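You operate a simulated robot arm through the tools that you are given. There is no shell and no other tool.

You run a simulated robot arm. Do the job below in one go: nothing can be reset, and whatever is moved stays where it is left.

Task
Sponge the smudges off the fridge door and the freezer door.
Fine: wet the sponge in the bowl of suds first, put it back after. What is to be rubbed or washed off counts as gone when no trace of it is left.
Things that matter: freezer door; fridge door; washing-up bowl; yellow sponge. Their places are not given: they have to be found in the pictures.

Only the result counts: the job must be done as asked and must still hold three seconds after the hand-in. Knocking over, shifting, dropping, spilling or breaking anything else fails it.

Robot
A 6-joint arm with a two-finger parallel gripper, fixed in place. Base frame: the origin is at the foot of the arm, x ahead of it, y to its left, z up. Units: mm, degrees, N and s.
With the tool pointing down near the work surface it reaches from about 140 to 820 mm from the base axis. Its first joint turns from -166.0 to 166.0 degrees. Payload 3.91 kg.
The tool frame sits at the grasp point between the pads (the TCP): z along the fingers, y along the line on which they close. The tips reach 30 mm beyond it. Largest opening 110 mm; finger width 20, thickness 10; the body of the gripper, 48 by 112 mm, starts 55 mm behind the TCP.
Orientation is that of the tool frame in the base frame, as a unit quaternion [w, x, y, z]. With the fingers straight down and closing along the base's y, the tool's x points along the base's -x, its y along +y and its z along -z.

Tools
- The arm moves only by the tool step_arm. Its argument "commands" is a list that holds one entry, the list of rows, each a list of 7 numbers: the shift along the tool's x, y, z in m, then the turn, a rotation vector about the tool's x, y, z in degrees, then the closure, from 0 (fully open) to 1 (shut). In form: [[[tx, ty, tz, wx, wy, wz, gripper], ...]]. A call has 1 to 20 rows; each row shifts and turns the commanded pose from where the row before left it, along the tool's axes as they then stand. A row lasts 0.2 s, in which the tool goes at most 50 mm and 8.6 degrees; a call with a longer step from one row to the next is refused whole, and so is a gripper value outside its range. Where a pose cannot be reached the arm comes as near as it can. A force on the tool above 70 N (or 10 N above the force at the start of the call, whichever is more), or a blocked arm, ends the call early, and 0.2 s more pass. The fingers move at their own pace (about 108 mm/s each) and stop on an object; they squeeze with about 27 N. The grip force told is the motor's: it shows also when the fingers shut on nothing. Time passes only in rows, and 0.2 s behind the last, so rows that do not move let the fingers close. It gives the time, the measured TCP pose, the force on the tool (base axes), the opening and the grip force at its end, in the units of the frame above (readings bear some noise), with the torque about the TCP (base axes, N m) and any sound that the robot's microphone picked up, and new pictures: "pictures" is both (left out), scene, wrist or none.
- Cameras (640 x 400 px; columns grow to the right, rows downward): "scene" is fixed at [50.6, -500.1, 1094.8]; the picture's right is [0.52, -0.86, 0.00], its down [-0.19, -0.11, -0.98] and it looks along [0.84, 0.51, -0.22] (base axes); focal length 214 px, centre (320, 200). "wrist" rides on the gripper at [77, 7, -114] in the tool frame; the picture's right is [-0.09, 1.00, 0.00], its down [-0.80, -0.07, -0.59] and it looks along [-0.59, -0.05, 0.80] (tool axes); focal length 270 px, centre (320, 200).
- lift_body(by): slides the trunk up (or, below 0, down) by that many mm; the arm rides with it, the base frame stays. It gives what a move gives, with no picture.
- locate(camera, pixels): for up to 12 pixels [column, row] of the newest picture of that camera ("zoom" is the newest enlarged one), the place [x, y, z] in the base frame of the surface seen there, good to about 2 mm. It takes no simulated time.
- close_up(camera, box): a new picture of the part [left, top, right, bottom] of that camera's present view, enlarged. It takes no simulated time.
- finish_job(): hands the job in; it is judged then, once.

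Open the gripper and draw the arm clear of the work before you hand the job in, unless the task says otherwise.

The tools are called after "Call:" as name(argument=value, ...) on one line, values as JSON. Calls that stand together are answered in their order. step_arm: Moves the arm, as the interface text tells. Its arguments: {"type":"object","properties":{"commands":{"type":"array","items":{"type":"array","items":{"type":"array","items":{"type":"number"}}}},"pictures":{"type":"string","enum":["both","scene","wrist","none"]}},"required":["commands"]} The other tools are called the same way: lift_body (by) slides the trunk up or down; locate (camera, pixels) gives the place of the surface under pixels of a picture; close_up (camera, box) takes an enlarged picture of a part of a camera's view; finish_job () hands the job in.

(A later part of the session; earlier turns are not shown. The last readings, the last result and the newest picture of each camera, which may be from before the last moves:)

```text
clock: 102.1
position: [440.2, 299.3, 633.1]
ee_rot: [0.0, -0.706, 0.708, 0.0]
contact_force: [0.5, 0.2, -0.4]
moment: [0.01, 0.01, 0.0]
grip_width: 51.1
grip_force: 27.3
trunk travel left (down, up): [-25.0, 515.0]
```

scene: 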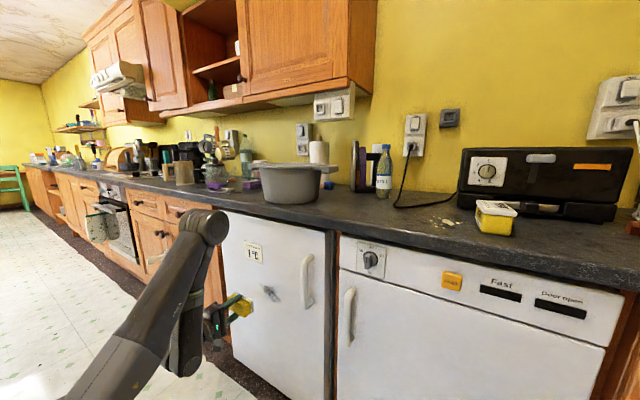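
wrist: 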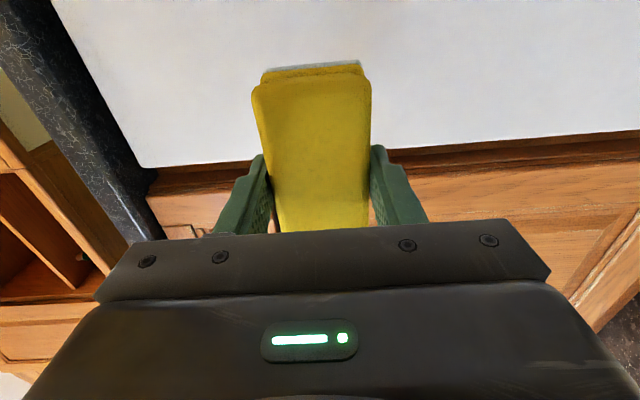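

Tool is down. I roll back the first 94° about the tool axis.

Call:
step_arm(commands=[[[0, 0, 0, 0, 0, 8.52, 1], [0, 0, 0, 0, 0, 8.52, 1], [0, 0, 0, 0, 0, 8.52, 1], [0, 0, 0, 0, 0, 8.52, 1], [0, 0, 0, 0, 0, 8.52, 1], [0, 0, 0, 0, 0, 8.52, 1], [0, 0, 0, 0, 0, 8.52, 1], [0, 0, 0, 0, 0, 8.52, 1], [0, 0, 0, 0, 0, 8.52, 1], [0, 0, 0, 0, 0, 8.52, 1], [0, 0, 0, 0, 0, 8.52, 1]]], pictures="none")

Call:
step_arm(commands=[[[0, 0, 0, 0, 0, 8.5, 1], [0, 0, 0, 0, 0, 8.5, 1], [0, 0, 0, 0, 0, 8.5, 1], [0, 0, 0, 0, 0, 8.5, 1], [0, 0, 0, 0, 0, 8.5, 1], [0, 0, 0, 0, 0, 8.5, 1], [0, 0, 0, 0, 0, 8.5, 1], [0, 0, 0, 0, 0, 8.5, 1], [0, 0, 0, 0, 0, 8.5, 1], [0, 0, 0, 0, 0, 8.5, 1], [0, 0, 0, 0, 0, 0, 1]]], pictures="none")

```text
clock: 104.5
position: [441.3, 301.2, 634.2]
ee_rot: [0.0, 0.035, 0.999, 0.0]
contact_force: [-0.1, -0.7, -0.9]
moment: [0.01, 0.0, 0.0]
grip_width: 51.0
grip_force: 27.1
trunk travel left (down, up): [-25.0, 515.0]
```

```text
clock: 106.9
position: [439.2, 299.0, 635.3]
ee_rot: [0.0, 0.701, 0.713, 0.001]
contact_force: [-0.4, -0.6, 0.3]
moment: [0.04, 0.01, -0.01]
grip_width: 51.2
grip_force: 26.8
trunk travel left (down, up): [-25.0, 515.0]
```

The roll is back to tool x≈+y. I swing right along y to about −300 at x≈440.

Call:
step_arm(commands=[[[-0.04, 0, -0.003, 0, 0, 0, 1], [-0.04, 0, -0.003, 0, 0, 0, 1], [-0.04, 0, -0.003, 0, 0, 0, 1], [-0.04, 0, -0.003, 0, 0, 0, 1], [-0.04, 0, -0.003, 0, 0, 0, 1], [-0.04, 0, -0.003, 0, 0, 0, 1], [-0.04, 0, -0.003, 0, 0, 0, 1], [-0.04, 0, -0.003, 0, 0, 0, 1], [-0.04, 0, -0.003, 0, 0, 0, 1], [-0.04, 0, -0.003, 0, 0, 0, 1], [-0.04, 0, -0.003, 0, 0, 0, 1], [-0.04, 0, -0.003, 0, 0, 0, 1], [-0.04, 0, -0.003, 0, 0, 0, 1], [-0.04, 0, -0.003, 0, 0, 0, 1], [-0.04, 0, -0.003, 0, 0, 0, 1], [0, 0, 0, 0, 0, 0, 1]]], pictures="none")

Call:
lift_body(by=400)

```text
clock: 110.3
position: [449.9, -298.7, 679.4]
ee_rot: [0.001, 0.7, 0.714, 0.001]
contact_force: [-0.4, 0.3, -0.6]
moment: [0.02, -0.06, 0.0]
grip_width: 51.3
grip_force: 27.4
trunk travel left (down, up): [-25.0, 515.0]
```

```text
clock: 114.1
position: [450.7, -297.8, 1077.9]
ee_rot: [0.001, 0.7, 0.714, 0.0]
contact_force: [0.6, 0.7, -0.3]
moment: [-0.02, 0.0, -0.01]
grip_width: 50.9
grip_force: 27.3
trunk travel left (down, up): [-425.0, 115.0]
```

Trunk is back up; TCP (450,−298,1079). I move over the sponge's original spot (682,−303) with its 2.6° yaw.

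Call:
step_arm(commands=[[[0, 0, 0, 0, 0, -1.5, 1], [-0.0026, 0.0386, 0, 0, 0, 0, 1], [-0.0026, 0.0386, 0, 0, 0, 0, 1], [-0.0026, 0.0386, 0, 0, 0, 0, 1], [-0.0026, 0.0386, 0, 0, 0, 0, 1], [-0.0026, 0.0386, 0, 0, 0, 0, 1], [-0.0026, 0.0386, 0, 0, 0, 0, 1], [0, 0, 0, 0, 0, 0, 1], [0, 0, 0, 0, 0, 0, 1]]], pictures="both")

```text
clock: 116.1
position: [679.7, -303.0, 1077.4]
ee_rot: [0.0, 0.691, 0.722, 0.001]
contact_force: [0.3, 0.1, -0.1]
moment: [-0.03, 0.0, 0.02]
grip_width: 51.1
grip_force: 26.6
trunk travel left (down, up): [-425.0, 115.0]
```

scene: 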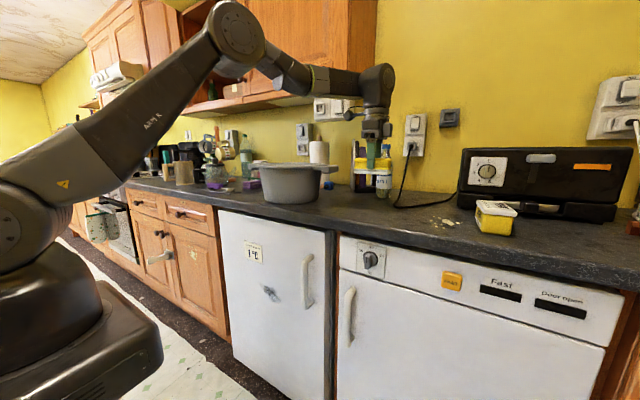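
wrist: 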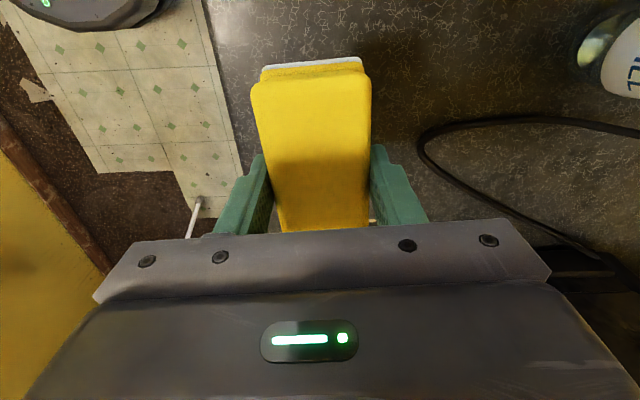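

I check in a close-up whether the sponge hangs level in the grip before setting it down.

Call:
close_up(camera="scene", box=[330, 130, 426, 190])

Call:
locate(camera="zoom", pixels=[[165, 270], [400, 290], [150, 220], [410, 235], [280, 290], [200, 280], [350, 290]])

```text
6.67 times, centred on (378, 160) of scene
```

zoom: 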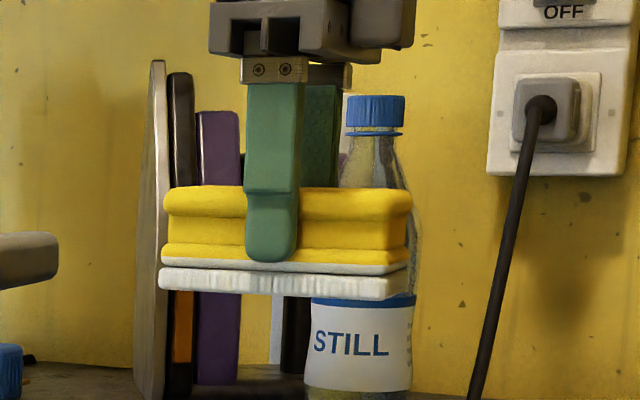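

```text
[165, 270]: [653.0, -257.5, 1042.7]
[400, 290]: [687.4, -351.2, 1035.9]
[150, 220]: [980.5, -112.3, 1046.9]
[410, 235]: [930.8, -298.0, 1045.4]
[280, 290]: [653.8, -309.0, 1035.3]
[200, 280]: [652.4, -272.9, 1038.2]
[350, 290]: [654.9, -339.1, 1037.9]
```

The sponge is level, its scourer white with suds (still wet). I lower it to a few mm above the counter.

Call:
step_arm(commands=[[[0, 0, 0.03, 0, 0, 0, 1], [0, 0.001, 0.03, 0, 0, 0, 1], [0, 0.001, 0.03, 0, 0, 0, 1], [0, 0, 0.02, 0, 0, 0, 1], [0, 0, 0.008, 0, 0, 0, 1], [0, 0, 0, 0, 0, 0, 1], [0, 0, 0, 0, 0, 0, 1]]], pictures="none")

```text
clock: 117.7
position: [684.3, -302.6, 960.0]
ee_rot: [0.001, 0.691, 0.723, 0.0]
contact_force: [-0.5, -0.7, -0.3]
moment: [-0.02, -0.02, -0.02]
grip_width: 50.7
grip_force: 26.9
trunk travel left (down, up): [-425.0, 115.0]
```

Call:
step_arm(commands=[[[0, 0, 0.003, 0, 0, 0, 1], [0, 0, 0.002, 0, 0, 0, 1], [0, 0, 0.001, 0, 0, 0, 1], [0, 0, 0, 0, 0, 0, 1]]], pictures="none")

```text
clock: 118.7
position: [684.4, -303.2, 954.5]
ee_rot: [0.001, 0.691, 0.723, 0.002]
contact_force: [0.4, -0.1, 3.0]
moment: [-0.15, -0.01, 0.03]
grip_width: 51.0
grip_force: 27.3
trunk travel left (down, up): [-425.0, 115.0]
```

The sponge rests on the counter (3 N up). I open the fingers, tilt the tool 20° about its closing axis so it leans in the sponge's long direction, and look before re-gripping.

Call:
step_arm(commands=[[[0, 0, 0, 0, 0, 0, 0.3], [0, 0, 0, 0, 0, 0, 0.1], [0, 0, 0, 0, 0, 0, 0.1], [0, 0, 0, 0, 0, 0, 0.1], [0, 0, 0, 0, 5, 0, 0.1], [0, 0, 0, 0, 5, 0, 0.1], [0, 0, 0, 0, 5, 0, 0.1], [0, 0, 0, 0, 5, 0, 0.1], [0, 0, 0, 0, 0, 0, 0.1], [0, 0, 0, 0, 0, 0, 0.1]]], pictures="both")

Call:
close_up(camera="scene", box=[330, 160, 426, 220])

```text
clock: 120.9
position: [685.1, -302.9, 955.3]
ee_rot: [-0.124, 0.68, 0.713, 0.12]
contact_force: [0.0, 0.5, -0.4]
moment: [0.01, -0.01, -0.03]
grip_width: 99.2
grip_force: 0.1
trunk travel left (down, up): [-425.0, 115.0]
```

scene: 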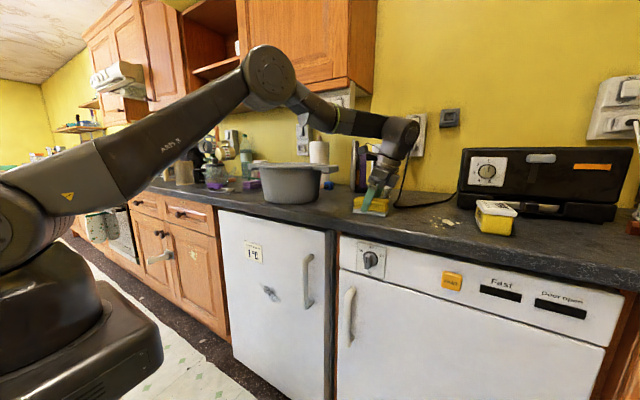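
wrist: 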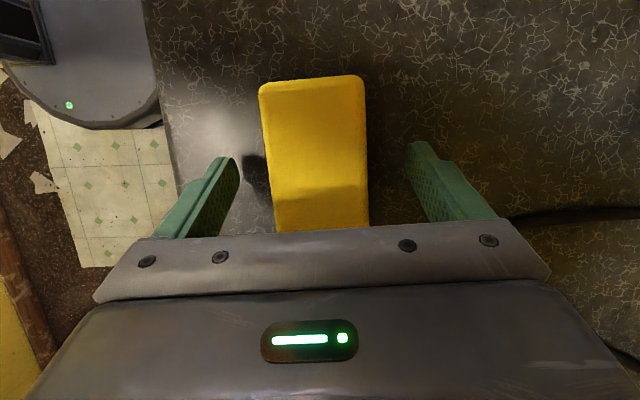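

```text
6.67 times, centred on (378, 190) of scene
```

zoom: 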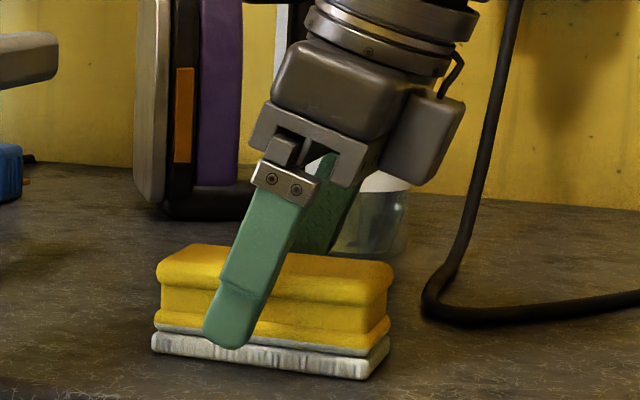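

The tilt is 20° with fingers either side of the sponge and clear of the counter. I close on it and lift straight up.

Call:
step_arm(commands=[[[0, 0, 0, 0, 0, 0, 1], [0, 0, 0, 0, 0, 0, 1], [0, 0, 0, 0, 0, 0, 1], [0, 0, 0, 0, 0, 0, 1], [0, 0, 0, 0, 0, 0, 1]]], pictures="none")

```text
clock: 122.1
position: [686.0, -303.4, 955.3]
ee_rot: [-0.125, 0.68, 0.712, 0.12]
contact_force: [0.0, -0.9, 0.4]
moment: [0.03, -0.02, -0.06]
grip_width: 51.1
grip_force: 26.7
trunk travel left (down, up): [-425.0, 115.0]
```

Gripped again (51 mm, 27 N). I lift it straight up 150 mm, square the yaw and draw back from the counter.

Call:
step_arm(commands=[[[0.0068, 0, -0.0188, 0, 0, 0, 1], [0.0102, 0, -0.0282, 0, 0, 0, 1], [0.0102, 0, -0.0282, 0, 0, 0, 1], [0.0102, 0, -0.0282, 0, 0, 0, 1], [0.0137, 0, -0.0376, 0, 0, 0, 1], [0, 0, 0, -0.89, 0, 2.44, 1], [0, -0.038, 0, 0, 0, 0, 1], [0, -0.038, 0, 0, 0, 0, 1], [0, -0.038, 0, 0, 0, 0, 1], [0, -0.038, 0, 0, 0, 0, 1], [0, -0.038, 0, 0, 0, 0, 1], [0, -0.038, 0, 0, 0, 0, 1], [0, 0, 0, 0, 0, 0, 1]]], pictures="both")

```text
clock: 124.9
position: [452.7, -303.8, 1099.9]
ee_rot: [-0.122, 0.696, 0.697, 0.124]
contact_force: [-0.1, 0.1, 0.0]
moment: [-0.01, -0.02, 0.05]
grip_width: 51.1
grip_force: 26.9
out of reach, approached as far as the arm can: row 5
trunk travel left (down, up): [-425.0, 115.0]
```

scene: 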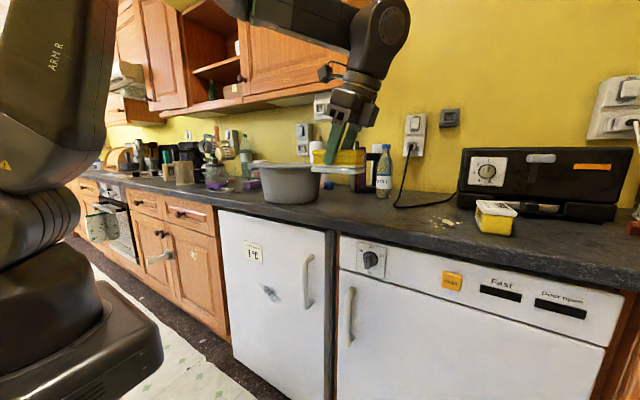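
wrist: 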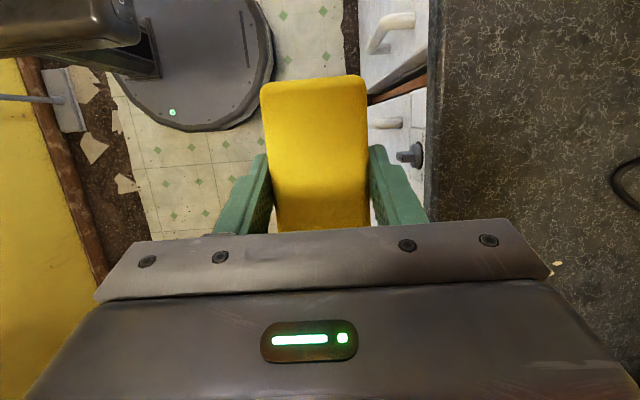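

Now at (453,−304,1100) with the sponge level. I rotate about base y by −90° (in the tool frame −7.69, 0, −2.80 per row), first four rows.

Call:
step_arm(commands=[[[0, 0, 0, -7.688, 0, -2.798, 1], [0, 0, 0, -7.688, 0, -2.798, 1], [0, 0, 0, -7.688, 0, -2.798, 1], [0, 0, 0, -7.688, 0, -2.798, 1]]], pictures="none")

Call:
step_arm(commands=[[[0, 0, 0, -7.688, 0, -2.798, 1], [0, 0, 0, -7.688, 0, -2.798, 1], [0, 0, 0, -7.688, 0, -2.798, 1]]], pictures="none")

```text
clock: 125.9
position: [452.1, -301.1, 1100.0]
ee_rot: [0.08, 0.632, 0.704, 0.315]
contact_force: [0.0, 0.3, -1.4]
moment: [-0.02, -0.02, -0.02]
grip_width: 51.2
grip_force: 26.7
trunk travel left (down, up): [-425.0, 115.0]
```

```text
clock: 126.7
position: [450.7, -300.1, 1099.6]
ee_rot: [0.227, 0.551, 0.67, 0.442]
contact_force: [0.7, -0.2, -0.7]
moment: [-0.01, 0.03, -0.02]
grip_width: 51.3
grip_force: 27.0
trunk travel left (down, up): [-425.0, 115.0]
```

No reach problems (57° done). The remaining four rows finish the turn.

Call:
step_arm(commands=[[[0, 0, 0, -7.688, 0, -2.798, 1], [0, 0, 0, -7.688, 0, -2.798, 1], [0, 0, 0, -7.688, 0, -2.798, 1], [0, 0, 0, -7.688, 0, -2.798, 1], [0, 0, 0, 0, 0, 0, 1]]], pictures="both")

```text
clock: 127.9
position: [451.6, -299.9, 1099.1]
ee_rot: [0.406, 0.404, 0.579, 0.58]
contact_force: [-0.1, -0.6, -0.8]
moment: [-0.02, -0.02, 0.02]
grip_width: 51.3
grip_force: 27.0
trunk travel left (down, up): [-425.0, 115.0]
```

scene: 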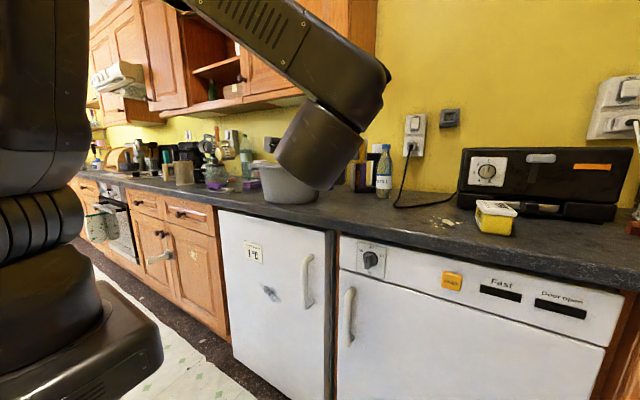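
wrist: 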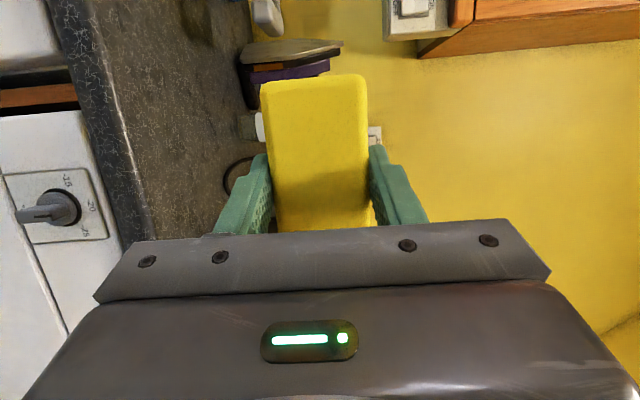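

Orientation is as wanted (tool z = [0.94,0.34,0], sponge face toward +x). I lower the trunk 400 mm.

Call:
lift_body(by=-400)

Call:
step_arm(commands=[[[0.0333, -0.016, 0.0152, 0, 0, 0, 1], [0.0333, -0.016, 0.0152, 0, 0, 0, 1], [0.0333, -0.016, 0.0152, 0, 0, 0, 1], [0.0333, -0.016, 0.0152, 0, 0, 0, 1], [0.0333, -0.016, 0.0152, 0, 0, 0, 1], [0, 0, 0, 0, 0, 0, 1]]], pictures="both")

```text
clock: 131.7
position: [451.5, -298.8, 699.5]
ee_rot: [0.406, 0.405, 0.579, 0.58]
contact_force: [-0.2, 0.3, -0.5]
moment: [0.0, 0.01, 0.0]
grip_width: 51.3
grip_force: 27.1
trunk travel left (down, up): [-25.0, 515.0]
```

```text
clock: 133.1
position: [462.0, -113.5, 621.7]
ee_rot: [0.406, 0.404, 0.579, 0.579]
contact_force: [-0.9, 0.3, -0.7]
moment: [0.01, 0.02, 0.0]
grip_width: 51.0
grip_force: 27.1
trunk travel left (down, up): [-25.0, 515.0]
```

scene: 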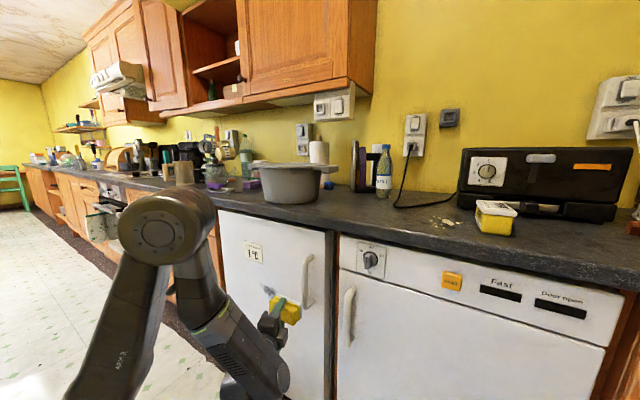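
wrist: 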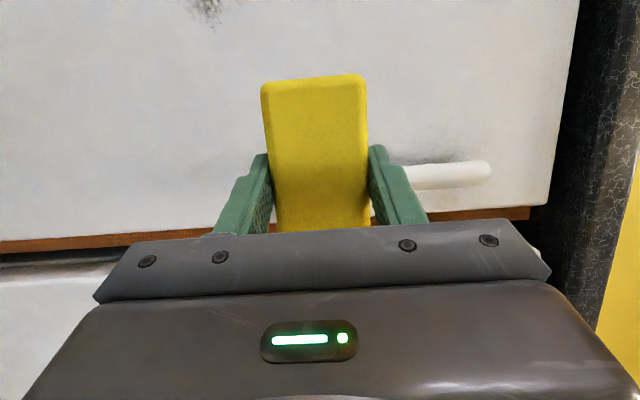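

On track at (462,−114,622). I continue to (480,65,540), in front of the fridge smudge.

Call:
step_arm(commands=[[[0.0323, -0.0164, 0.0156, 0, 0, 0, 1], [0.0323, -0.0164, 0.0156, 0, 0, 0, 1], [0.0323, -0.0164, 0.0156, 0, 0, 0, 1], [0.0323, -0.0164, 0.0156, 0, 0, 0, 1], [0.0323, -0.0164, 0.0156, 0, 0, 0, 1], [0, 0, 0, 0, 0, 0, 1]]], pictures="both")

```text
clock: 134.5
position: [480.3, 64.9, 538.6]
ee_rot: [0.406, 0.405, 0.578, 0.58]
contact_force: [-0.5, -0.4, -0.7]
moment: [-0.02, -0.01, 0.03]
grip_width: 51.1
grip_force: 27.0
trunk travel left (down, up): [-25.0, 515.0]
```

scene: 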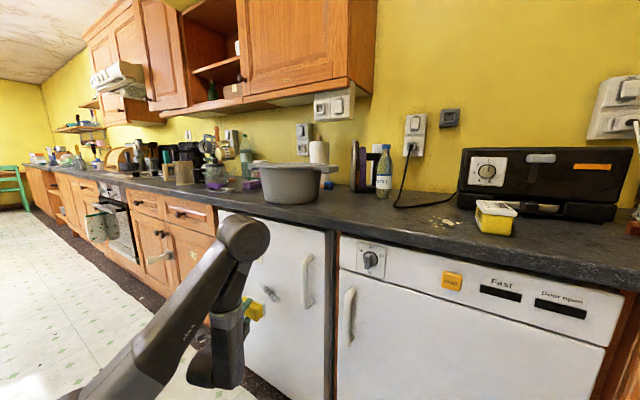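
wrist: 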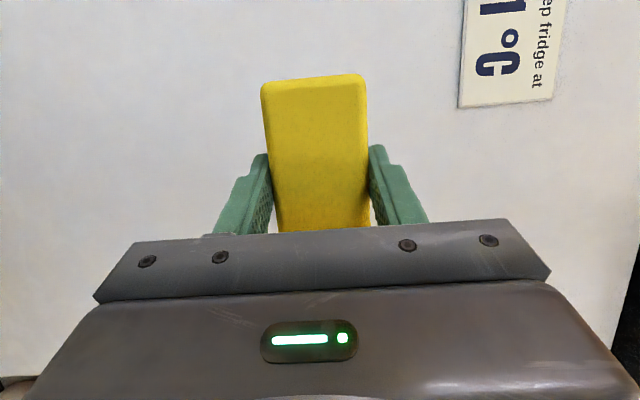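

Reached (480,65,540) with the sponge square to the door. I advance along +x to about 9 mm short of contact.

Call:
step_arm(commands=[[[-0.00776, 0, 0.02133, 0, 0, 0, 1], [-0.00776, 0, 0.02133, 0, 0, 0, 1], [-0.00776, 0, 0.02133, 0, 0, 0, 1], [0, 0, 0, 0, 0, 0, 1], [0, 0, 0, 0, 0, 0, 1]]], pictures="wrist")

```text
clock: 135.7
position: [550.6, 61.9, 535.6]
ee_rot: [0.406, 0.405, 0.58, 0.58]
contact_force: [0.8, 0.0, -0.1]
moment: [-0.03, 0.0, 0.01]
grip_width: 51.0
grip_force: 27.6
trunk travel left (down, up): [-25.0, 515.0]
```

wrist: 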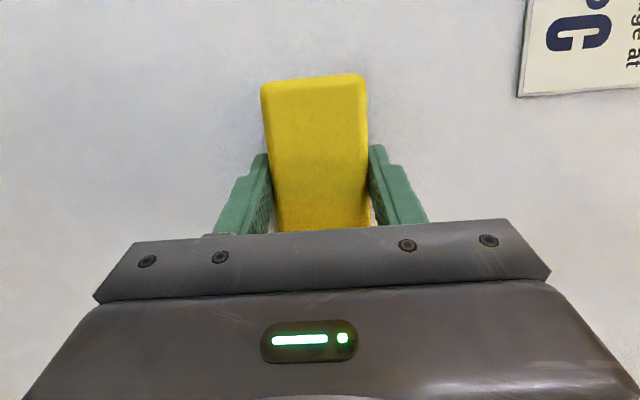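

TCP x≈549, no contact. I creep on in small steps checking force.

Call:
step_arm(commands=[[[-0.00068, 0, 0.00188, 0, 0, 0, 1], [-0.00068, 0, 0.00188, 0, 0, 0, 1], [0, 0, 0, 0, 0, 0, 1]]], pictures="none")

Call:
step_arm(commands=[[[-0.00068, 0, 0.00188, 0, 0, 0, 1], [0, 0, 0, 0, 0, 0, 1]]], pictures="none")

```text
clock: 136.5
position: [553.9, 62.6, 537.1]
ee_rot: [0.405, 0.405, 0.579, 0.58]
contact_force: [-21.2, -1.0, -2.7]
moment: [0.02, 0.12, -0.48]
grip_width: 51.2
grip_force: 27.3
trunk travel left (down, up): [-25.0, 515.0]
```

```text
clock: 137.1
position: [556.1, 62.9, 536.6]
ee_rot: [0.406, 0.403, 0.579, 0.58]
contact_force: [-36.6, 0.9, -3.8]
moment: [-0.03, 0.1, 0.18]
grip_width: 51.5
grip_force: 27.1
trunk travel left (down, up): [-25.0, 515.0]
```

Contact came a bit earlier; force is 36 N. I ease back 2 mm.

Call:
step_arm(commands=[[[0.00068, 0, -0.00188, 0, 0, 0, 1], [0, 0, 0, 0, 0, 0, 1]]], pictures="none")

```text
clock: 137.7
position: [556.0, 61.9, 536.7]
ee_rot: [0.406, 0.404, 0.58, 0.579]
contact_force: [-25.0, 7.2, -7.3]
moment: [-0.05, 0.33, 0.4]
grip_width: 50.9
grip_force: 27.0
trunk travel left (down, up): [-25.0, 515.0]
```

25 N; I ease half a millimetre and start vertical strokes at y≈62 (z 505…570).

Call:
step_arm(commands=[[[0.00017, 0.01, -0.00047, 0, 0, 0, 1], [0, 0.012, 0, 0, 0, 0, 1], [0, 0.012, 0, 0, 0, 0, 1], [0, -0.012, 0, 0, 0, 0, 1], [0, -0.012, 0, 0, 0, 0, 1], [0, -0.012, 0, 0, 0, 0, 1], [0, -0.012, 0, 0, 0, 0, 1], [0, -0.012, 0, 0, 0, 0, 1], [0, -0.008, 0, 0, 0, 0, 1]]], pictures="none")

```text
clock: 139.7
position: [555.8, 62.8, 502.2]
ee_rot: [0.407, 0.405, 0.579, 0.579]
contact_force: [0.5, -0.4, 0.5]
moment: [0.02, 0.01, 0.05]
grip_width: 51.2
grip_force: 26.9
trunk travel left (down, up): [-25.0, 515.0]
```

Contact is lost after the sponge settled; I press forward in 0.7 mm steps.

Call:
step_arm(commands=[[[-0.00024, 0, 0.00066, 0, 0, 0, 1], [-0.00024, 0, 0.00066, 0, 0, 0, 1], [0, 0, 0, 0, 0, 0, 1]]], pictures="none")

```text
clock: 140.5
position: [556.3, 62.7, 502.8]
ee_rot: [0.406, 0.405, 0.579, 0.58]
contact_force: [-11.5, 0.8, -3.0]
moment: [0.02, 0.09, -0.19]
grip_width: 50.9
grip_force: 26.6
trunk travel left (down, up): [-25.0, 515.0]
```

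11.5 N of contact. I rub up and down at y≈62 again, then shift to y≈92 and rub up.

Call:
step_arm(commands=[[[0, 0.012, 0, 0, 0, 0, 1], [0, 0.012, 0, 0, 0, 0, 1], [0, 0.012, 0, 0, 0, 0, 1], [0, 0.012, 0, 0, 0, 0, 1], [0, 0.012, 0, 0, 0, 0, 1], [0, 0.01, 0, 0, 0, 0, 1], [0, -0.012, 0, 0, 0, 0, 1], [0, -0.012, 0, 0, 0, 0, 1], [0, -0.012, 0, 0, 0, 0, 1], [0, -0.012, 0, 0, 0, 0, 1], [0, -0.012, 0, 0, 0, 0, 1], [0, -0.01, 0, 0, 0, 0, 1], [0.0141, 0, 0.0051, 0, 0, 0, 1], [0.0141, 0, 0.0051, 0, 0, 0, 1]]], pictures="none")

```text
clock: 143.5
position: [555.5, 92.9, 503.9]
ee_rot: [0.405, 0.404, 0.58, 0.58]
contact_force: [-3.0, 1.0, -1.1]
moment: [0.05, 0.1, -0.12]
grip_width: 51.1
grip_force: 27.2
trunk travel left (down, up): [-25.0, 515.0]
```

Force dropped to 3 N; I add 0.7 mm and rub up and down at y≈92.

Call:
step_arm(commands=[[[-0.00024, 0, 0.00066, 0, 0, 0, 1], [0, 0.012, 0, 0, 0, 0, 1], [0, 0.012, 0, 0, 0, 0, 1], [0, 0.012, 0, 0, 0, 0, 1], [0, 0.012, 0, 0, 0, 0, 1], [0, 0.012, 0, 0, 0, 0, 1], [0, 0.012, 0, 0, 0, 0, 1], [0, -0.012, 0, 0, 0, 0, 1], [0, -0.012, 0, 0, 0, 0, 1], [0, -0.012, 0, 0, 0, 0, 1], [0, -0.012, 0, 0, 0, 0, 1], [0, -0.012, 0, 0, 0, 0, 1], [0, -0.012, 0, 0, 0, 0, 1]]], pictures="none")

```text
clock: 146.3
position: [556.7, 92.0, 504.8]
ee_rot: [0.406, 0.403, 0.579, 0.581]
contact_force: [-29.9, 2.5, 17.6]
moment: [0.12, -0.49, 0.17]
grip_width: 50.9
grip_force: 27.1
trunk travel left (down, up): [-25.0, 515.0]
```

Force is 30 N now; I ease 0.7 mm, slide right to y≈40 and rub up and down there.

Call:
step_arm(commands=[[[0.00024, 0, -0.00066, 0, 0, 0, 1], [-0.0122, 0, -0.00445, 0, 0, 0, 1], [-0.0122, 0, -0.00445, 0, 0, 0, 1], [-0.0122, 0, -0.00445, 0, 0, 0, 1], [-0.0122, 0, -0.00445, 0, 0, 0, 1], [0, 0.012, 0, 0, 0, 0, 1], [0, 0.012, 0, 0, 0, 0, 1], [0, 0.012, 0, 0, 0, 0, 1], [0, 0.012, 0, 0, 0, 0, 1], [0, 0.012, 0, 0, 0, 0, 1], [0, 0.012, 0, 0, 0, 0, 1], [0, -0.012, 0, 0, 0, 0, 1], [0, -0.012, 0, 0, 0, 0, 1], [0, -0.012, 0, 0, 0, 0, 1], [0, -0.012, 0, 0, 0, 0, 1], [0, -0.012, 0, 0, 0, 0, 1], [0, -0.012, 0, 0, 0, 0, 1]]], pictures="none")

```text
clock: 149.9
position: [556.1, 39.1, 502.3]
ee_rot: [0.407, 0.404, 0.579, 0.58]
contact_force: [-0.3, 0.6, -0.5]
moment: [0.0, 0.01, 0.02]
grip_width: 51.0
grip_force: 27.4
trunk travel left (down, up): [-25.0, 515.0]
```

No contact force at the end of that stroke; I press in about 1 mm and repeat the y≈40 strokes.

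Call:
step_arm(commands=[[[-0.00034, 0, 0.00094, 0, 0, 0, 1], [0, 0, 0, 0, 0, 0, 1]]], pictures="none")

```text
clock: 150.5
position: [557.3, 39.7, 502.7]
ee_rot: [0.405, 0.405, 0.58, 0.58]
contact_force: [-7.7, 1.1, -2.9]
moment: [0.05, 0.14, -0.15]
grip_width: 51.3
grip_force: 27.4
trunk travel left (down, up): [-25.0, 515.0]
```

Call:
step_arm(commands=[[[-0.0001, 0.012, 0.0003, 0, 0, 0, 1], [0, 0.012, 0, 0, 0, 0, 1], [0, 0.012, 0, 0, 0, 0, 1], [0, 0.012, 0, 0, 0, 0, 1], [0, 0.012, 0, 0, 0, 0, 1], [0, 0.012, 0, 0, 0, 0, 1], [0, -0.012, 0, 0, 0, 0, 1], [0, -0.012, 0, 0, 0, 0, 1], [0, -0.012, 0, 0, 0, 0, 1], [0, -0.012, 0, 0, 0, 0, 1], [0, -0.012, 0, 0, 0, 0, 1], [0, -0.012, 0, 0, 0, 0, 1]]], pictures="none")

```text
clock: 153.1
position: [557.1, 39.2, 504.5]
ee_rot: [0.407, 0.403, 0.579, 0.58]
contact_force: [-33.4, 0.6, 18.7]
moment: [0.1, -0.49, 0.2]
grip_width: 51.4
grip_force: 27.5
trunk travel left (down, up): [-25.0, 515.0]
```

Good pressure during the last strokes. I draw back 90 mm and lower a bit to look at the fridge door.

Call:
step_arm(commands=[[[0.0077, 0, -0.0212, 0, 0, 0, 1], [0.0077, -0.02, -0.0212, 0, 0, 0, 1], [0.0077, -0.03, -0.0212, 0, 0, 0, 1], [0.0077, -0.03, -0.0212, 0, 0, 0, 1], [0, 0, 0, 0, 0, 0, 1]]], pictures="both")

Call:
close_up(camera="scene", box=[220, 230, 348, 310])

Call:
close_up(camera="wrist", box=[320, 0, 640, 200])

```text
clock: 154.3
position: [470.5, 40.7, 423.0]
ee_rot: [0.406, 0.405, 0.58, 0.579]
contact_force: [-0.3, 0.0, -0.4]
moment: [0.03, 0.01, 0.0]
grip_width: 50.9
grip_force: 27.3
trunk travel left (down, up): [-25.0, 515.0]
```

scene: 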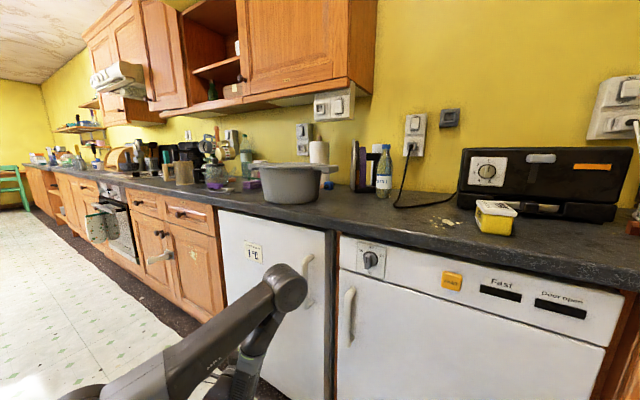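
wrist: 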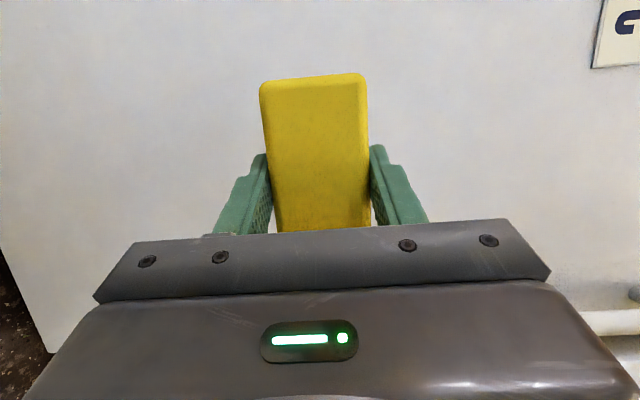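

```text
5.00 times, centred on (284, 270) of scene
```

zoom: 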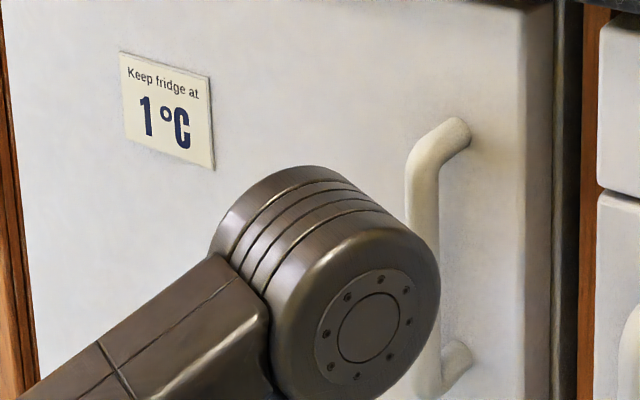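

```text
2.00 times, centred on (480, 100) of wrist
```

zoom: 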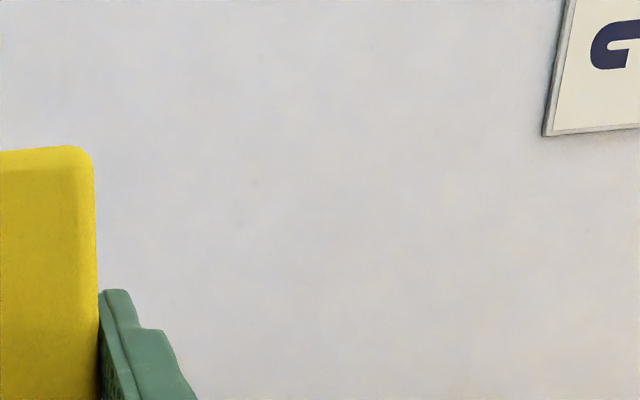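

The door seems clean in the wrist view; there's a very faint speck near zoom (255,180). I locate a few points there to see which part of the door I am looking at.

Call:
locate(camera="zoom", pixels=[[255, 180], [130, 60], [400, 60], [400, 300], [130, 250], [30, 50], [265, 57]])

Call:
close_up(camera="wrist", box=[360, 30, 520, 130])

Call:
close_up(camera="wrist", box=[200, 0, 440, 150])

```text
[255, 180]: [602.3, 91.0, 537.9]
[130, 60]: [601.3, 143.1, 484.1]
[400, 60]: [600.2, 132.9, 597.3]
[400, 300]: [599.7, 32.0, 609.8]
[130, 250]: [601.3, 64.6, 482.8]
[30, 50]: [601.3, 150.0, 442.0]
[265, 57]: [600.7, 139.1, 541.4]
```

```text
4.00 times, centred on (440, 80) of wrist
```

zoom: 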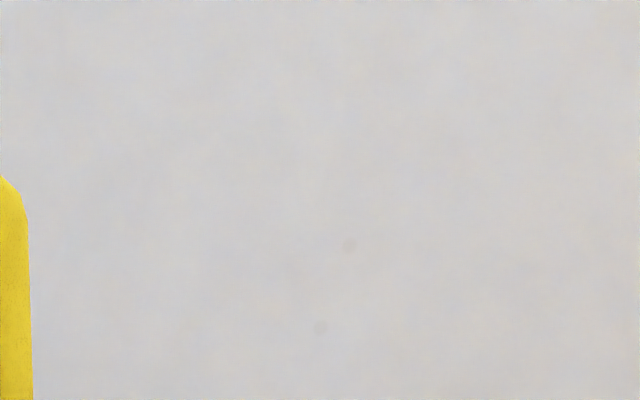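

```text
2.67 times, centred on (320, 75) of wrist
```

zoom: 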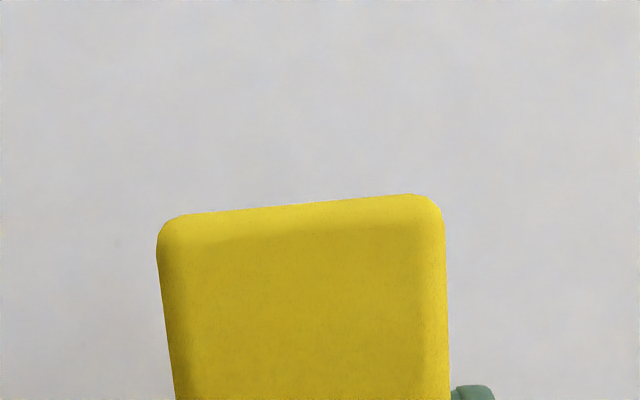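

Two barely visible dots remain near (600,91,538) and (600,75,537) – perhaps a last trace. I do a second pass there: first back in front at y≈85, z≈540, then close to the door.

Call:
step_arm(commands=[[[0.0141, 0.039, 0.0051, 0, 0, 0, 1], [0.0141, 0.039, 0.0051, 0, 0, 0, 1], [0.0141, 0.039, 0.0051, 0, 0, 0, 1], [-0.0098, 0, 0.0268, 0, 0, 0, 1], [-0.0098, 0, 0.0268, 0, 0, 0, 1], [-0.0098, 0, 0.0268, 0, 0, 0, 1], [0, 0, 0, 0, 0, 0, 1], [0, 0, 0, 0, 0, 0, 1]]], pictures="none")

```text
clock: 156.1
position: [554.0, 84.3, 543.4]
ee_rot: [0.405, 0.404, 0.58, 0.579]
contact_force: [0.4, 1.0, -0.1]
moment: [0.0, -0.02, -0.01]
grip_width: 50.9
grip_force: 26.9
trunk travel left (down, up): [-25.0, 515.0]
```

Call:
step_arm(commands=[[[-0.00034, 0, 0.00094, 0, 0, 0, 1], [-0.00034, 0, 0.00094, 0, 0, 0, 1], [-0.00017, 0, 0.00047, 0, 0, 0, 1], [0, 0, 0, 0, 0, 0, 1]]], pictures="none")

```text
clock: 157.1
position: [554.6, 85.1, 541.3]
ee_rot: [0.406, 0.404, 0.579, 0.581]
contact_force: [-0.4, -1.0, 0.3]
moment: [-0.01, 0.0, 0.02]
grip_width: 51.2
grip_force: 26.7
trunk travel left (down, up): [-25.0, 515.0]
```

No contact yet at x≈555–556; two more small steps.

Call:
step_arm(commands=[[[-0.00034, 0, 0.00094, 0, 0, 0, 1], [-0.00017, 0, 0.00047, 0, 0, 0, 1], [0, 0, 0, 0, 0, 0, 1]]], pictures="none")

```text
clock: 157.9
position: [556.9, 85.5, 540.4]
ee_rot: [0.406, 0.404, 0.579, 0.579]
contact_force: [-1.1, 0.7, 0.5]
moment: [0.0, 0.0, 0.02]
grip_width: 51.1
grip_force: 27.5
trunk travel left (down, up): [-25.0, 515.0]
```

Call:
step_arm(commands=[[[-0.00034, 0, 0.00094, 0, 0, 0, 1], [0, 0, 0, 0, 0, 0, 1]]], pictures="none")

```text
clock: 158.5
position: [557.3, 84.7, 540.0]
ee_rot: [0.407, 0.404, 0.579, 0.58]
contact_force: [-11.0, -1.7, 3.1]
moment: [-0.02, 0.04, 0.0]
grip_width: 51.2
grip_force: 27.0
trunk travel left (down, up): [-25.0, 515.0]
```

11 N. I do sideways strokes between y≈29 and y≈99 at z≈540 and z≈560.

Call:
step_arm(commands=[[[-0.01316, 0, -0.00479, 0, 0, 0, 1], [-0.01316, 0, -0.00479, 0, 0, 0, 1], [-0.01316, 0, -0.00479, 0, 0, 0, 1], [-0.01316, 0, -0.00479, 0, 0, 0, 1], [0.01316, 0, 0.00479, 0, 0, 0, 1], [0.01316, 0, 0.00479, 0, 0, 0, 1], [0.01316, 0, 0.00479, 0, 0, 0, 1], [0.01316, 0, 0.00479, 0, 0, 0, 1], [0.01316, 0, 0.00479, 0, 0, 0, 1], [0, 0.01, 0, 0, 0, 0, 1], [0, 0.01, 0, 0, 0, 0, 1], [-0.01316, 0, -0.00479, 0, 0, 0, 1], [-0.01316, 0, -0.00479, 0, 0, 0, 1], [-0.01316, 0, -0.00479, 0, 0, 0, 1], [-0.01316, 0, -0.00479, 0, 0, 0, 1], [-0.01316, 0, -0.00479, 0, 0, 0, 1]]], pictures="none")

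```text
clock: 161.9
position: [558.4, 29.4, 560.8]
ee_rot: [0.406, 0.404, 0.579, 0.58]
contact_force: [0.1, 0.2, 0.6]
moment: [0.02, 0.02, -0.01]
grip_width: 51.0
grip_force: 26.7
trunk travel left (down, up): [-25.0, 515.0]
```

Contact is slack at y≈29; I press 1 mm further and see.

Call:
step_arm(commands=[[[-0.00034, 0, 0.00094, 0, 0, 0, 1], [0, 0, 0, 0, 0, 0, 1]]], pictures="none")

```text
clock: 162.5
position: [559.6, 29.0, 562.1]
ee_rot: [0.407, 0.405, 0.579, 0.579]
contact_force: [0.2, -0.5, -0.4]
moment: [-0.01, 0.01, -0.02]
grip_width: 51.3
grip_force: 26.6
trunk travel left (down, up): [-25.0, 515.0]
```

Still no contact at x≈559, so the sponge may have shifted in the grip. I take pictures.

Call:
step_arm(commands=[[[0, 0, 0, 0, 0, 0, 1]]], pictures="both")

Call:
close_up(camera="wrist", box=[200, 50, 440, 250])

```text
clock: 162.9
position: [559.8, 29.9, 561.8]
ee_rot: [0.406, 0.405, 0.579, 0.58]
contact_force: [0.1, -0.6, -1.4]
moment: [0.02, 0.0, -0.01]
grip_width: 50.9
grip_force: 26.6
trunk travel left (down, up): [-25.0, 515.0]
```

scene: 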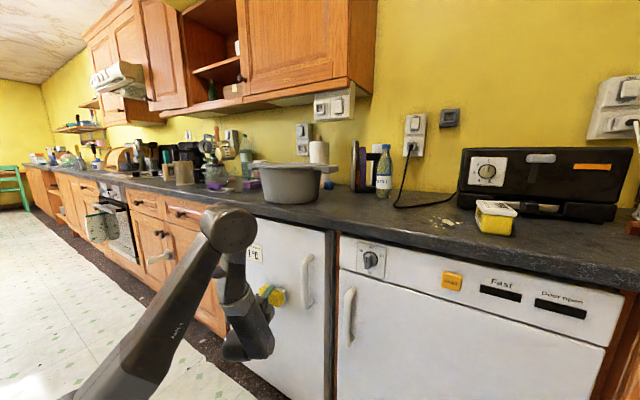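
wrist: 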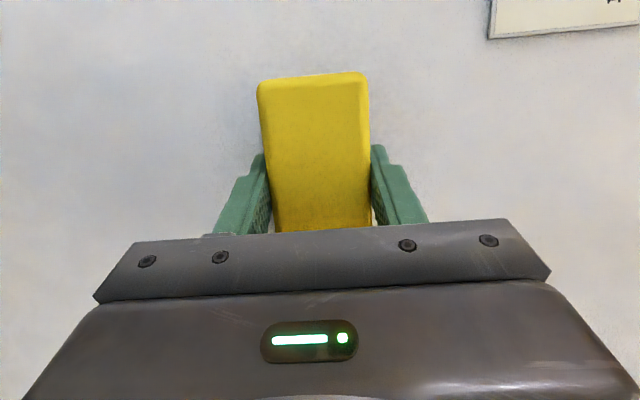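

```text
2.00 times, centred on (320, 150) of wrist
```

zoom: 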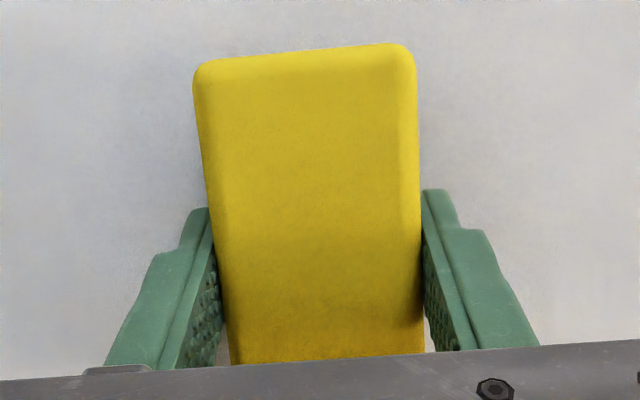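

The sponge has slid back a couple of mm in the grip; fingertips still have ~8 mm clearance. I inch forward more until light contact.

Call:
step_arm(commands=[[[-0.00034, 0, 0.00094, 0, 0, 0, 1], [0, 0, 0, 0, 0, 0, 1]]], pictures="none")

```text
clock: 163.5
position: [561.0, 29.7, 560.0]
ee_rot: [0.406, 0.405, 0.58, 0.578]
contact_force: [0.2, -0.2, -0.6]
moment: [0.01, 0.0, 0.02]
grip_width: 51.2
grip_force: 26.8
trunk travel left (down, up): [-25.0, 515.0]
```

No contact even at 561. I zoom in the scene at the sponge (272,296) to see how it sits in the fingers.

Call:
close_up(camera="scene", box=[240, 275, 304, 315])

Call:
locate(camera="zoom", pixels=[[320, 150], [380, 150], [400, 250], [300, 250], [250, 200], [430, 220], [350, 200], [420, 150]])

```text
10.00 times, centred on (272, 295) of scene
```

zoom: 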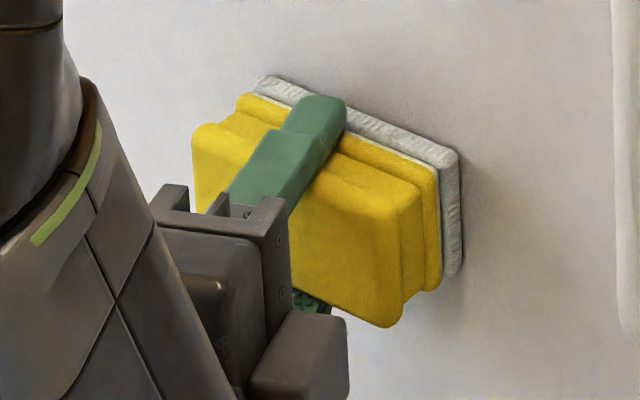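

```text
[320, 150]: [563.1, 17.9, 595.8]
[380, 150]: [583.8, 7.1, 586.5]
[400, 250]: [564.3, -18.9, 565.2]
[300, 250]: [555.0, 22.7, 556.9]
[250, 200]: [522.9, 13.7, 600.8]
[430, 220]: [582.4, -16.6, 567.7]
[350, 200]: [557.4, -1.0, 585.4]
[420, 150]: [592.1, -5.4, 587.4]
```

The sponge sits square, its face about 1 mm from the door (back face x≈555, 44 mm thick); the fingertips still clear the door by ~7 mm. I inch on.

Call:
step_arm(commands=[[[-0.00024, 0, 0.00066, 0, 0, 0, 1], [0, 0, 0, 0, 0, 0, 1]]], pictures="none")

```text
clock: 164.1
position: [560.7, 29.1, 561.3]
ee_rot: [0.405, 0.404, 0.579, 0.581]
contact_force: [-6.9, -0.7, -0.8]
moment: [0.08, 0.09, -0.31]
grip_width: 51.0
grip_force: 27.2
trunk travel left (down, up): [-25.0, 515.0]
```

7 N contact. I stroke left along z≈560 to y≈99, down to z≈540 and back right.

Call:
step_arm(commands=[[[0.01316, 0, 0.00479, 0, 0, 0, 1], [0.01316, 0, 0.00479, 0, 0, 0, 1], [0.01316, 0, 0.00479, 0, 0, 0, 1], [0.01316, 0, 0.00479, 0, 0, 0, 1], [0.01316, 0, 0.00479, 0, 0, 0, 1]]], pictures="none")

```text
clock: 165.3
position: [559.5, 100.4, 559.5]
ee_rot: [0.407, 0.404, 0.578, 0.58]
contact_force: [0.0, 0.9, -0.4]
moment: [-0.02, -0.01, 0.01]
grip_width: 51.2
grip_force: 27.2
trunk travel left (down, up): [-25.0, 515.0]
```

Contact slackens when sliding sideways, so I'll use vertical strokes: press in 0.7 mm steps at y≈100 first.

Call:
step_arm(commands=[[[-0.00541, 0, 0.0001, 0, 0, 0, 1], [-0.00034, 0, 0.00094, 0, 0, 0, 1], [0, 0, 0, 0, 0, 0, 1]]], pictures="none")

```text
clock: 166.1
position: [561.0, 96.7, 560.7]
ee_rot: [0.406, 0.403, 0.58, 0.58]
contact_force: [-20.8, 12.9, -1.5]
moment: [0.05, 0.13, -0.52]
grip_width: 51.1
grip_force: 26.8
trunk travel left (down, up): [-25.0, 515.0]
```

20 N contact at y≈97. I rub down to z≈510 and back up.

Call:
step_arm(commands=[[[0, -0.0125, 0, 0, 0, 0, 1], [0, -0.0125, 0, 0, 0, 0, 1], [0, -0.0125, 0, 0, 0, 0, 1], [0, -0.0125, 0, 0, 0, 0, 1], [0, 0.0125, 0, 0, 0, 0, 1], [0, 0.0125, 0, 0, 0, 0, 1], [0, 0.0125, 0, 0, 0, 0, 1], [0, 0.0125, 0, 0, 0, 0, 1]]], pictures="none")

```text
clock: 167.9
position: [562.8, 94.5, 561.4]
ee_rot: [0.405, 0.405, 0.58, 0.579]
contact_force: [-35.0, -0.2, -19.9]
moment: [-0.18, 0.58, 0.08]
grip_width: 51.2
grip_force: 27.3
trunk travel left (down, up): [-25.0, 515.0]
```

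35 N now; I ease 0.5 mm, shift to y≈73 and rub down and up again.

Call:
step_arm(commands=[[[0.00017, 0, -0.00047, 0, 0, 0, 1], [-0.0094, 0, -0.00342, 0, 0, 0, 1], [-0.0094, 0, -0.00342, 0, 0, 0, 1], [0, -0.0125, 0, 0, 0, 0, 1], [0, -0.0125, 0, 0, 0, 0, 1], [0, -0.0125, 0, 0, 0, 0, 1], [0, -0.0125, 0, 0, 0, 0, 1], [0, 0.0125, 0, 0, 0, 0, 1], [0, 0.0125, 0, 0, 0, 0, 1], [0, 0.0125, 0, 0, 0, 0, 1], [0, 0.0125, 0, 0, 0, 0, 1]]], pictures="none")

```text
clock: 170.3
position: [564.7, 75.0, 561.5]
ee_rot: [0.408, 0.405, 0.579, 0.579]
contact_force: [-19.6, -0.6, -9.7]
moment: [-0.01, 0.45, -0.05]
grip_width: 51.0
grip_force: 27.2
trunk travel left (down, up): [-25.0, 515.0]
```

19.6 N. One more column at y≈45, then I retract to inspect.

Call:
step_arm(commands=[[[-0.01316, 0, -0.00479, 0, 0, 0, 1], [-0.01316, 0, -0.00479, 0, 0, 0, 1], [0, -0.0125, 0, 0, 0, 0, 1], [0, -0.0125, 0, 0, 0, 0, 1], [0, -0.0125, 0, 0, 0, 0, 1], [0, -0.0125, 0, 0, 0, 0, 1], [0, 0.0125, 0, 0, 0, 0, 1], [0, 0.0125, 0, 0, 0, 0, 1], [0, 0.0125, 0, 0, 0, 0, 1], [0, 0.0125, 0, 0, 0, 0, 1]]], pictures="none")

```text
clock: 172.5
position: [564.0, 46.2, 561.2]
ee_rot: [0.406, 0.404, 0.579, 0.58]
contact_force: [-4.9, 0.4, -1.3]
moment: [0.01, 0.16, 0.01]
grip_width: 51.2
grip_force: 27.1
trunk travel left (down, up): [-25.0, 515.0]
```

I draw back 90 mm and lower by 130 mm to view the wiped area with the wrist camera.

Call:
step_arm(commands=[[[0.0077, 0, -0.0212, 0, 0, 0, 1], [0.0077, -0.02, -0.0212, 0, 0, 0, 1], [0.0077, -0.035, -0.0212, 0, 0, 0, 1], [0.0077, -0.035, -0.0212, 0, 0, 0, 1], [0, -0.04, 0, 0, 0, 0, 1], [0, 0, 0, 0, 0, 0, 1]]], pictures="both")

Call:
close_up(camera="wrist", box=[360, 10, 552, 130])

Call:
locate(camera="zoom", pixels=[[320, 200], [100, 100], [500, 100], [500, 350], [100, 300]])

Call:
close_up(camera="wrist", box=[400, 80, 592, 200])

```text
clock: 173.9
position: [472.5, 46.5, 428.9]
ee_rot: [0.407, 0.405, 0.578, 0.58]
contact_force: [0.3, 0.1, -0.2]
moment: [0.0, -0.01, -0.03]
grip_width: 51.0
grip_force: 26.7
trunk travel left (down, up): [-25.0, 515.0]
```

scene: 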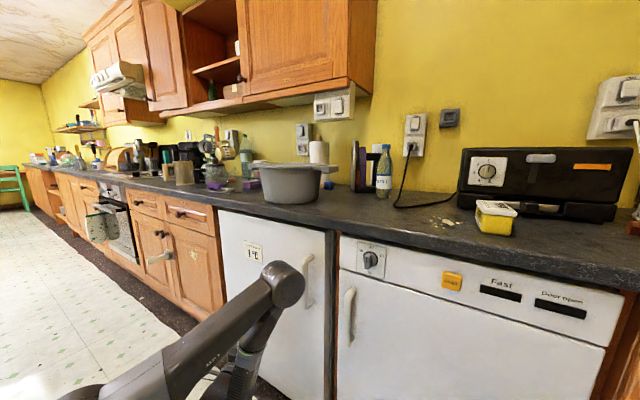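
wrist: 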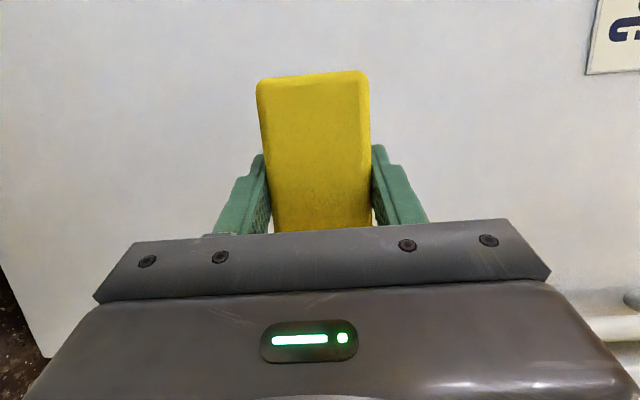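

```text
3.33 times, centred on (456, 70) of wrist
```

zoom: 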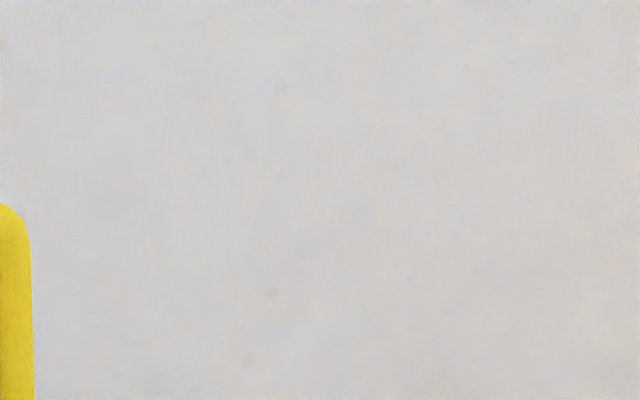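

```text
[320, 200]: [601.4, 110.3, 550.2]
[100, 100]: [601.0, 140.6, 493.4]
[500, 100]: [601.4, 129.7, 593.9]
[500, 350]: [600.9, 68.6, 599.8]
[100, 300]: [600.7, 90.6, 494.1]
```

```text
3.33 times, centred on (496, 140) of wrist
```

zoom: 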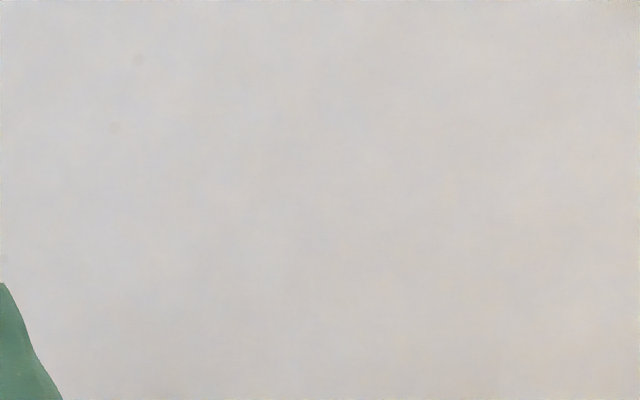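

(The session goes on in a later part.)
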